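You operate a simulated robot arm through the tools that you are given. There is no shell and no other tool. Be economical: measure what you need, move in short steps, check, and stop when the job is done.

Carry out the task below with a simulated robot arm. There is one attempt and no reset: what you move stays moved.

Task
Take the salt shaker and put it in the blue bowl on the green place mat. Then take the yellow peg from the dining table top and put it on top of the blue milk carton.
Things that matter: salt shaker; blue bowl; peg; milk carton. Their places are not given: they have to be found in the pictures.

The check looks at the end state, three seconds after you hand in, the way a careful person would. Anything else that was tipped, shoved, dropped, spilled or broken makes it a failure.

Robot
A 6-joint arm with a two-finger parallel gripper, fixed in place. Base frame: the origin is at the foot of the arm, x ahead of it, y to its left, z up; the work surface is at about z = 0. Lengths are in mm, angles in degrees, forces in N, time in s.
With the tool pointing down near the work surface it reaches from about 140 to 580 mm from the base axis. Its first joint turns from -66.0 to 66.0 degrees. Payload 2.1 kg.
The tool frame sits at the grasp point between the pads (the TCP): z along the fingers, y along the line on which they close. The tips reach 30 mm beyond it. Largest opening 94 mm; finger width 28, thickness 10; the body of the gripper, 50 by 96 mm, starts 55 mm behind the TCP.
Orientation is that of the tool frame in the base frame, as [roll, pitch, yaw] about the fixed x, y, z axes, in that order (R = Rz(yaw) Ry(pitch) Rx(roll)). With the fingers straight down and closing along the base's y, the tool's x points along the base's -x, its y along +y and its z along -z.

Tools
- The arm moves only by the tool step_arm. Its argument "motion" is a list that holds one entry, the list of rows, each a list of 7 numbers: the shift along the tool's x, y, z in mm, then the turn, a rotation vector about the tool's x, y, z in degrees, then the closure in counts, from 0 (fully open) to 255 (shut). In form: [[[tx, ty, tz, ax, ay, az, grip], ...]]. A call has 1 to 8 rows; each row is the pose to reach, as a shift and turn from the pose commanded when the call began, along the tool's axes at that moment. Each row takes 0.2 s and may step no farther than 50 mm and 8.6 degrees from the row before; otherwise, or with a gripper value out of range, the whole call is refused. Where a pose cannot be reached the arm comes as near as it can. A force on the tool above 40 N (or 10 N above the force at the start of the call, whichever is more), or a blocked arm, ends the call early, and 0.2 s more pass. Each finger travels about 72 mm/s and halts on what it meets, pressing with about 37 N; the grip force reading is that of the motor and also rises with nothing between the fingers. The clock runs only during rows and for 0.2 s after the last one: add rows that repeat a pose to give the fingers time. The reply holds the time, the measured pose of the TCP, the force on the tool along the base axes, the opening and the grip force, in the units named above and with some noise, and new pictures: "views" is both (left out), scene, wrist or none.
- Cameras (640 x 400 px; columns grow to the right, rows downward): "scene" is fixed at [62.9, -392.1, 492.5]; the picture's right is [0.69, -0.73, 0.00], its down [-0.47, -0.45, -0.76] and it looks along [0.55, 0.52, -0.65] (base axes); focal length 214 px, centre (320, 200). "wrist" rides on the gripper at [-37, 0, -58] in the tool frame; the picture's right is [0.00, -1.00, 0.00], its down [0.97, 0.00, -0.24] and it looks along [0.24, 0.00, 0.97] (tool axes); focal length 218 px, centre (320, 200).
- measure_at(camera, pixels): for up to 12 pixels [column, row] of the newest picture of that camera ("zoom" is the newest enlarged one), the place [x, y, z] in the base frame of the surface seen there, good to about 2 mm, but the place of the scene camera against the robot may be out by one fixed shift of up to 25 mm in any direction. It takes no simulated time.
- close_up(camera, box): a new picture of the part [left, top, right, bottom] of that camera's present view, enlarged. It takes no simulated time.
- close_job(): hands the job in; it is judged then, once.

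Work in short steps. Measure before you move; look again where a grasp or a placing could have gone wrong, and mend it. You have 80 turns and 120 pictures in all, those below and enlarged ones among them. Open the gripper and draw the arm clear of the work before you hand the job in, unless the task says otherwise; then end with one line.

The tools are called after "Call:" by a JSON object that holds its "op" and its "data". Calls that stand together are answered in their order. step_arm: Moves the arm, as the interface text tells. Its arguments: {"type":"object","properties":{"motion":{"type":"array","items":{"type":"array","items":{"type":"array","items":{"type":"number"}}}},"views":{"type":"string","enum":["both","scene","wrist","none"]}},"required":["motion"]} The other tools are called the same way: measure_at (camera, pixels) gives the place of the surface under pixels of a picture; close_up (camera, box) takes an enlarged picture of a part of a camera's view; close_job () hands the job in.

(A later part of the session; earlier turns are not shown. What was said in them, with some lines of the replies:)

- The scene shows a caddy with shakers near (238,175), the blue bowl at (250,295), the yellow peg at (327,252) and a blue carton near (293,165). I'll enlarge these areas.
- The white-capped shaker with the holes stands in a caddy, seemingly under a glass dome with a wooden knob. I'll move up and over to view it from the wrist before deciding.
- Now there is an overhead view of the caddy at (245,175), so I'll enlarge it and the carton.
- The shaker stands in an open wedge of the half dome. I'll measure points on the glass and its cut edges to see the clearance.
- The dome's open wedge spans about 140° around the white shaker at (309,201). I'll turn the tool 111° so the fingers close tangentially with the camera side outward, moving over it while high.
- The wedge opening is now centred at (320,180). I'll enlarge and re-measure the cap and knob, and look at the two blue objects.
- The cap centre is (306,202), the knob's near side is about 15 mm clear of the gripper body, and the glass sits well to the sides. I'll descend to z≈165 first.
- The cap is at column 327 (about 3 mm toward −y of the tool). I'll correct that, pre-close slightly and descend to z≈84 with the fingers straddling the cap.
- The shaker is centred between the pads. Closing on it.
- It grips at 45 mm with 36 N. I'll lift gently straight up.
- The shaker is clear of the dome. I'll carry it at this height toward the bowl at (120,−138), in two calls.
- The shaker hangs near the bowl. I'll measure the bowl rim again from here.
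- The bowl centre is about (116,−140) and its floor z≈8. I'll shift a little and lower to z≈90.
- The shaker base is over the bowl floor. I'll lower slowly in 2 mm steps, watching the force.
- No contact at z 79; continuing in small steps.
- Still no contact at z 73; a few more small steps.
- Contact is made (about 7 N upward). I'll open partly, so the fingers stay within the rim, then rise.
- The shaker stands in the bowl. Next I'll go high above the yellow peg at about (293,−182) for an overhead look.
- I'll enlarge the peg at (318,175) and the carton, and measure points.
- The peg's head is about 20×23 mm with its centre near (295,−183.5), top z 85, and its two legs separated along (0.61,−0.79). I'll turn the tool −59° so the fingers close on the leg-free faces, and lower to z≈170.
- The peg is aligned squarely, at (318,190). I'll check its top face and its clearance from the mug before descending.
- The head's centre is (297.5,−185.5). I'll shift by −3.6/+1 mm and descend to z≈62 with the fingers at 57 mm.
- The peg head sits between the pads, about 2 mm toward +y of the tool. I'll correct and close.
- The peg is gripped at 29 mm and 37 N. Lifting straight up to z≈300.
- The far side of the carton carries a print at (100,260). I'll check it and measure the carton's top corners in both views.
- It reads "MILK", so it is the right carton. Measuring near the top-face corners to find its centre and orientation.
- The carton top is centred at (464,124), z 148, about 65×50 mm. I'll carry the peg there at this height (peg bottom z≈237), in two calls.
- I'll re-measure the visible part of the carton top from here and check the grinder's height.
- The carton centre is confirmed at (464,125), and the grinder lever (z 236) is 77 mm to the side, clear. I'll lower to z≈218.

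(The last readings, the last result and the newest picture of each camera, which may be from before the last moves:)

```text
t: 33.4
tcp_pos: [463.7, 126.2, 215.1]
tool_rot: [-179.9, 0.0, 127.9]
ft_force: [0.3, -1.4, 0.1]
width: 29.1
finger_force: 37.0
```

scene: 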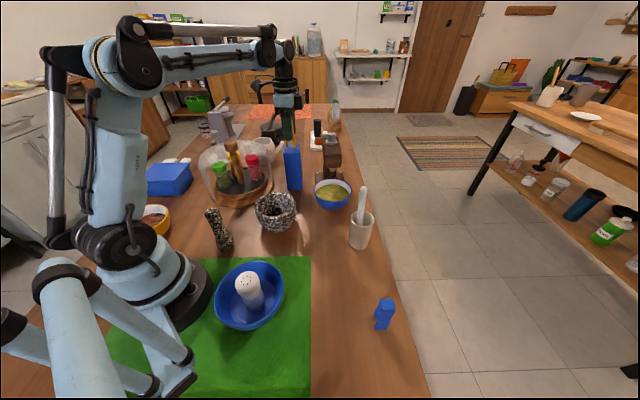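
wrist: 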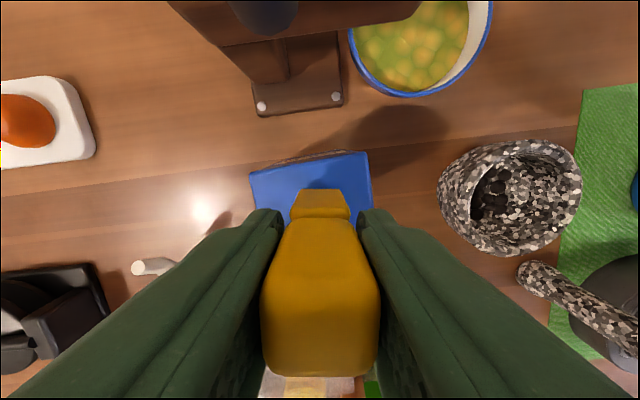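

The peg is just above the carton top. I'll enlarge the scene view to check its position.

Call:
{"op": "close_up", "data": {"camera": "scene", "box": [260, 100, 332, 160]}}

Call:
{"op": "step_arm", "data": {"motion": [[[0, 0, 1, 0, 0, 0, 255], [0, 0, 2, 0, 0, 0, 255], [0, 0, 3, 0, 0, 0, 255]]], "views": "none"}}

```text
6.67 times, centred on (296, 130) of scene
```

zoom: 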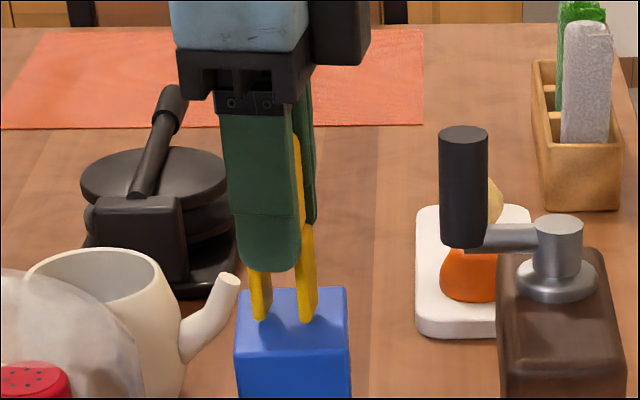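

```text
t: 34.2
tcp_pos: [464.3, 125.9, 214.9]
tool_rot: [-179.9, 0.1, 127.9]
ft_force: [0.6, -0.5, 0.3]
width: 29.0
finger_force: 36.9
```

Both legs are over the carton top and there is no contact yet. Lowering on in 1 mm steps.

Call:
{"op": "step_arm", "data": {"motion": [[[0, 0, 1, 0, 0, 0, 255], [0, 0, 2, 0, 0, 0, 255], [0, 0, 3, 0, 0, 0, 255], [0, 0, 3, 0, 0, 0, 255]]], "views": "none"}}

```text
t: 35.2
tcp_pos: [461.9, 125.1, 211.0]
tool_rot: [180.0, 0.1, 127.9]
ft_force: [0.7, 0.7, 17.8]
width: 28.9
finger_force: 37.1
```

Contact at 18 N. I'll relieve about 0.7 mm, then check before releasing.

Call:
{"op": "step_arm", "data": {"motion": [[[0, 0, -0.7, 0, 0, 0, 255], [0, 0, -0.7, 0, 0, 0, 255]]], "views": "none"}}

Call:
{"op": "close_up", "data": {"camera": "scene", "box": [260, 100, 332, 160]}}

```text
t: 35.8
tcp_pos: [462.4, 124.5, 211.5]
tool_rot: [-180.0, 0.0, 127.8]
ft_force: [-1.4, 0.1, 7.0]
width: 29.1
finger_force: 36.8
```

```text
6.67 times, centred on (296, 130) of scene
```

zoom: 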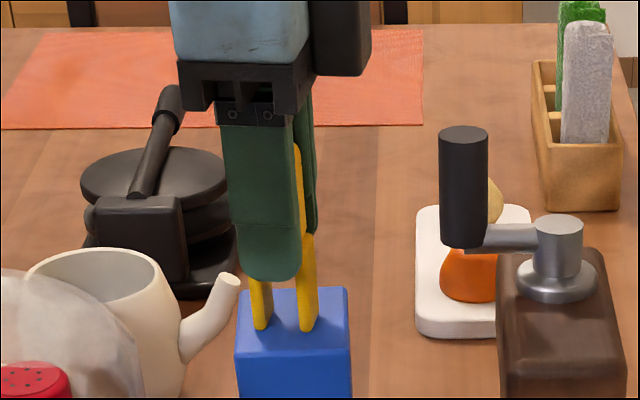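

The legs rest well within the carton top. I'll open slowly and then rise straight up.

Call:
{"op": "step_arm", "data": {"motion": [[[0, 0, 0, 0, 0, 0, 165], [0, 0, 0, 0, 0, 0, 150], [0, 0, 0, 0, 0, 0, 130], [0, 0, 0, 0, 0, 0, 110], [0, 0, 0, 0, 0, 0, 100], [0, 0, 0, 0, 0, 0, 100]]]}}

```text
t: 37.2
tcp_pos: [461.8, 125.5, 211.0]
tool_rot: [-180.0, 0.0, 128.0]
ft_force: [0.0, 0.0, 0.7]
width: 57.3
finger_force: 0.0
```

scene: 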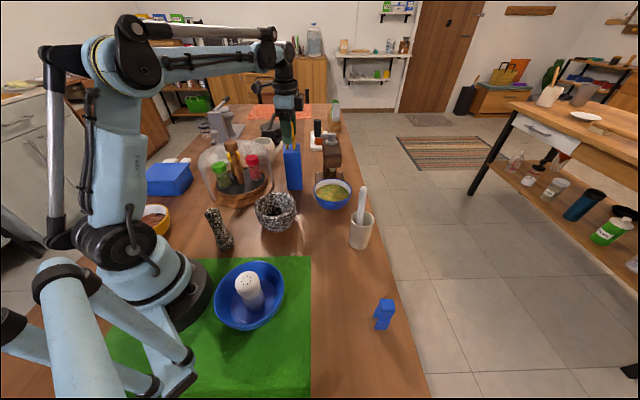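
wrist: 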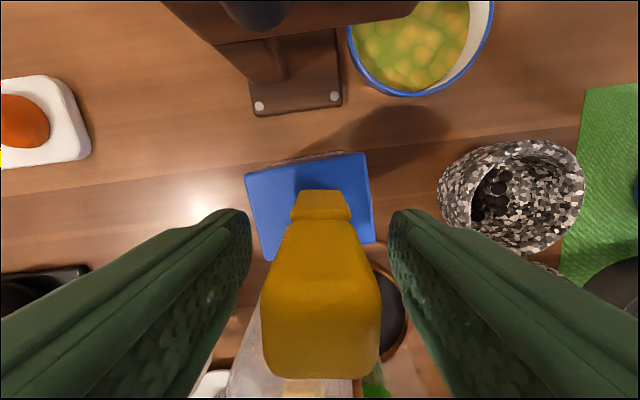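

The peg stands by itself on the carton with the fingers clear. Rising straight up and then drawing back.

Call:
{"op": "step_arm", "data": {"motion": [[[0, 0, -10, 0, 0, 0, 100], [0, 0, -30, 0, 0, 0, 100], [0, 0, -60, 0, 0, 0, 100], [0, 0, -95, 0, 0, 0, 60], [0, 0, -130, 0, 0, 0, 0], [-20, -40, -140, 0, 0, 0, 0], [-35, -80, -140, 0, 0, 0, 0], [-50, -120, -140, 0, 0, 0, 0]]]}}

Call:
{"op": "close_up", "data": {"camera": "scene", "box": [180, 100, 340, 330]}}

```text
t: 39.0
tcp_pos: [399.4, 12.7, 353.2]
tool_rot: [180.0, 0.1, 128.0]
ft_force: [-0.9, -0.6, 0.1]
width: 93.8
finger_force: 0.2
```

scene: 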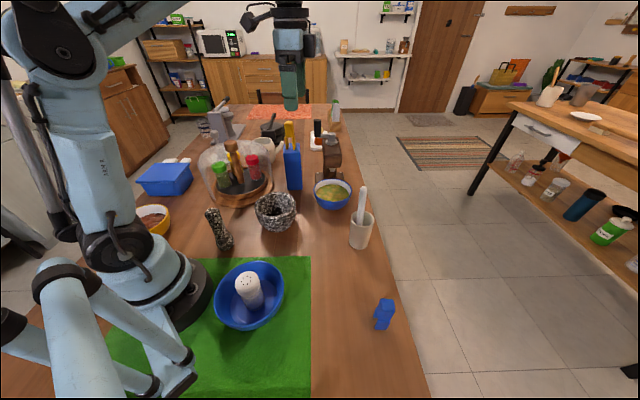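
wrist: 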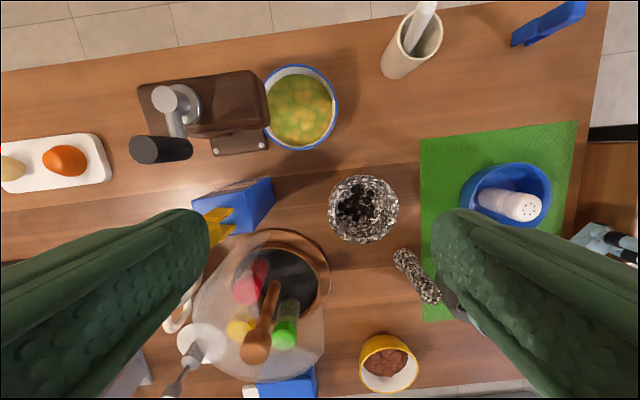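

```text
1.74 times, centred on (260, 215) of scene
```

zoom: 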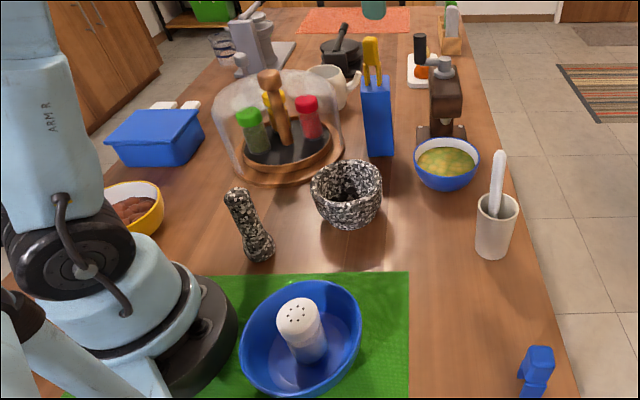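

The shaker stands in the bowl, the peg stands on the carton, everything else is undisturbed, and the arm is clear with the gripper open. Handing in.

Call:
{"op": "close_job", "data": {}}

```text
The job is handed in.
```

The salt shaker is standing in the blue bowl and the yellow peg is standing on top of the milk carton; the last pictures before hand-in showed nothing else disturbed.
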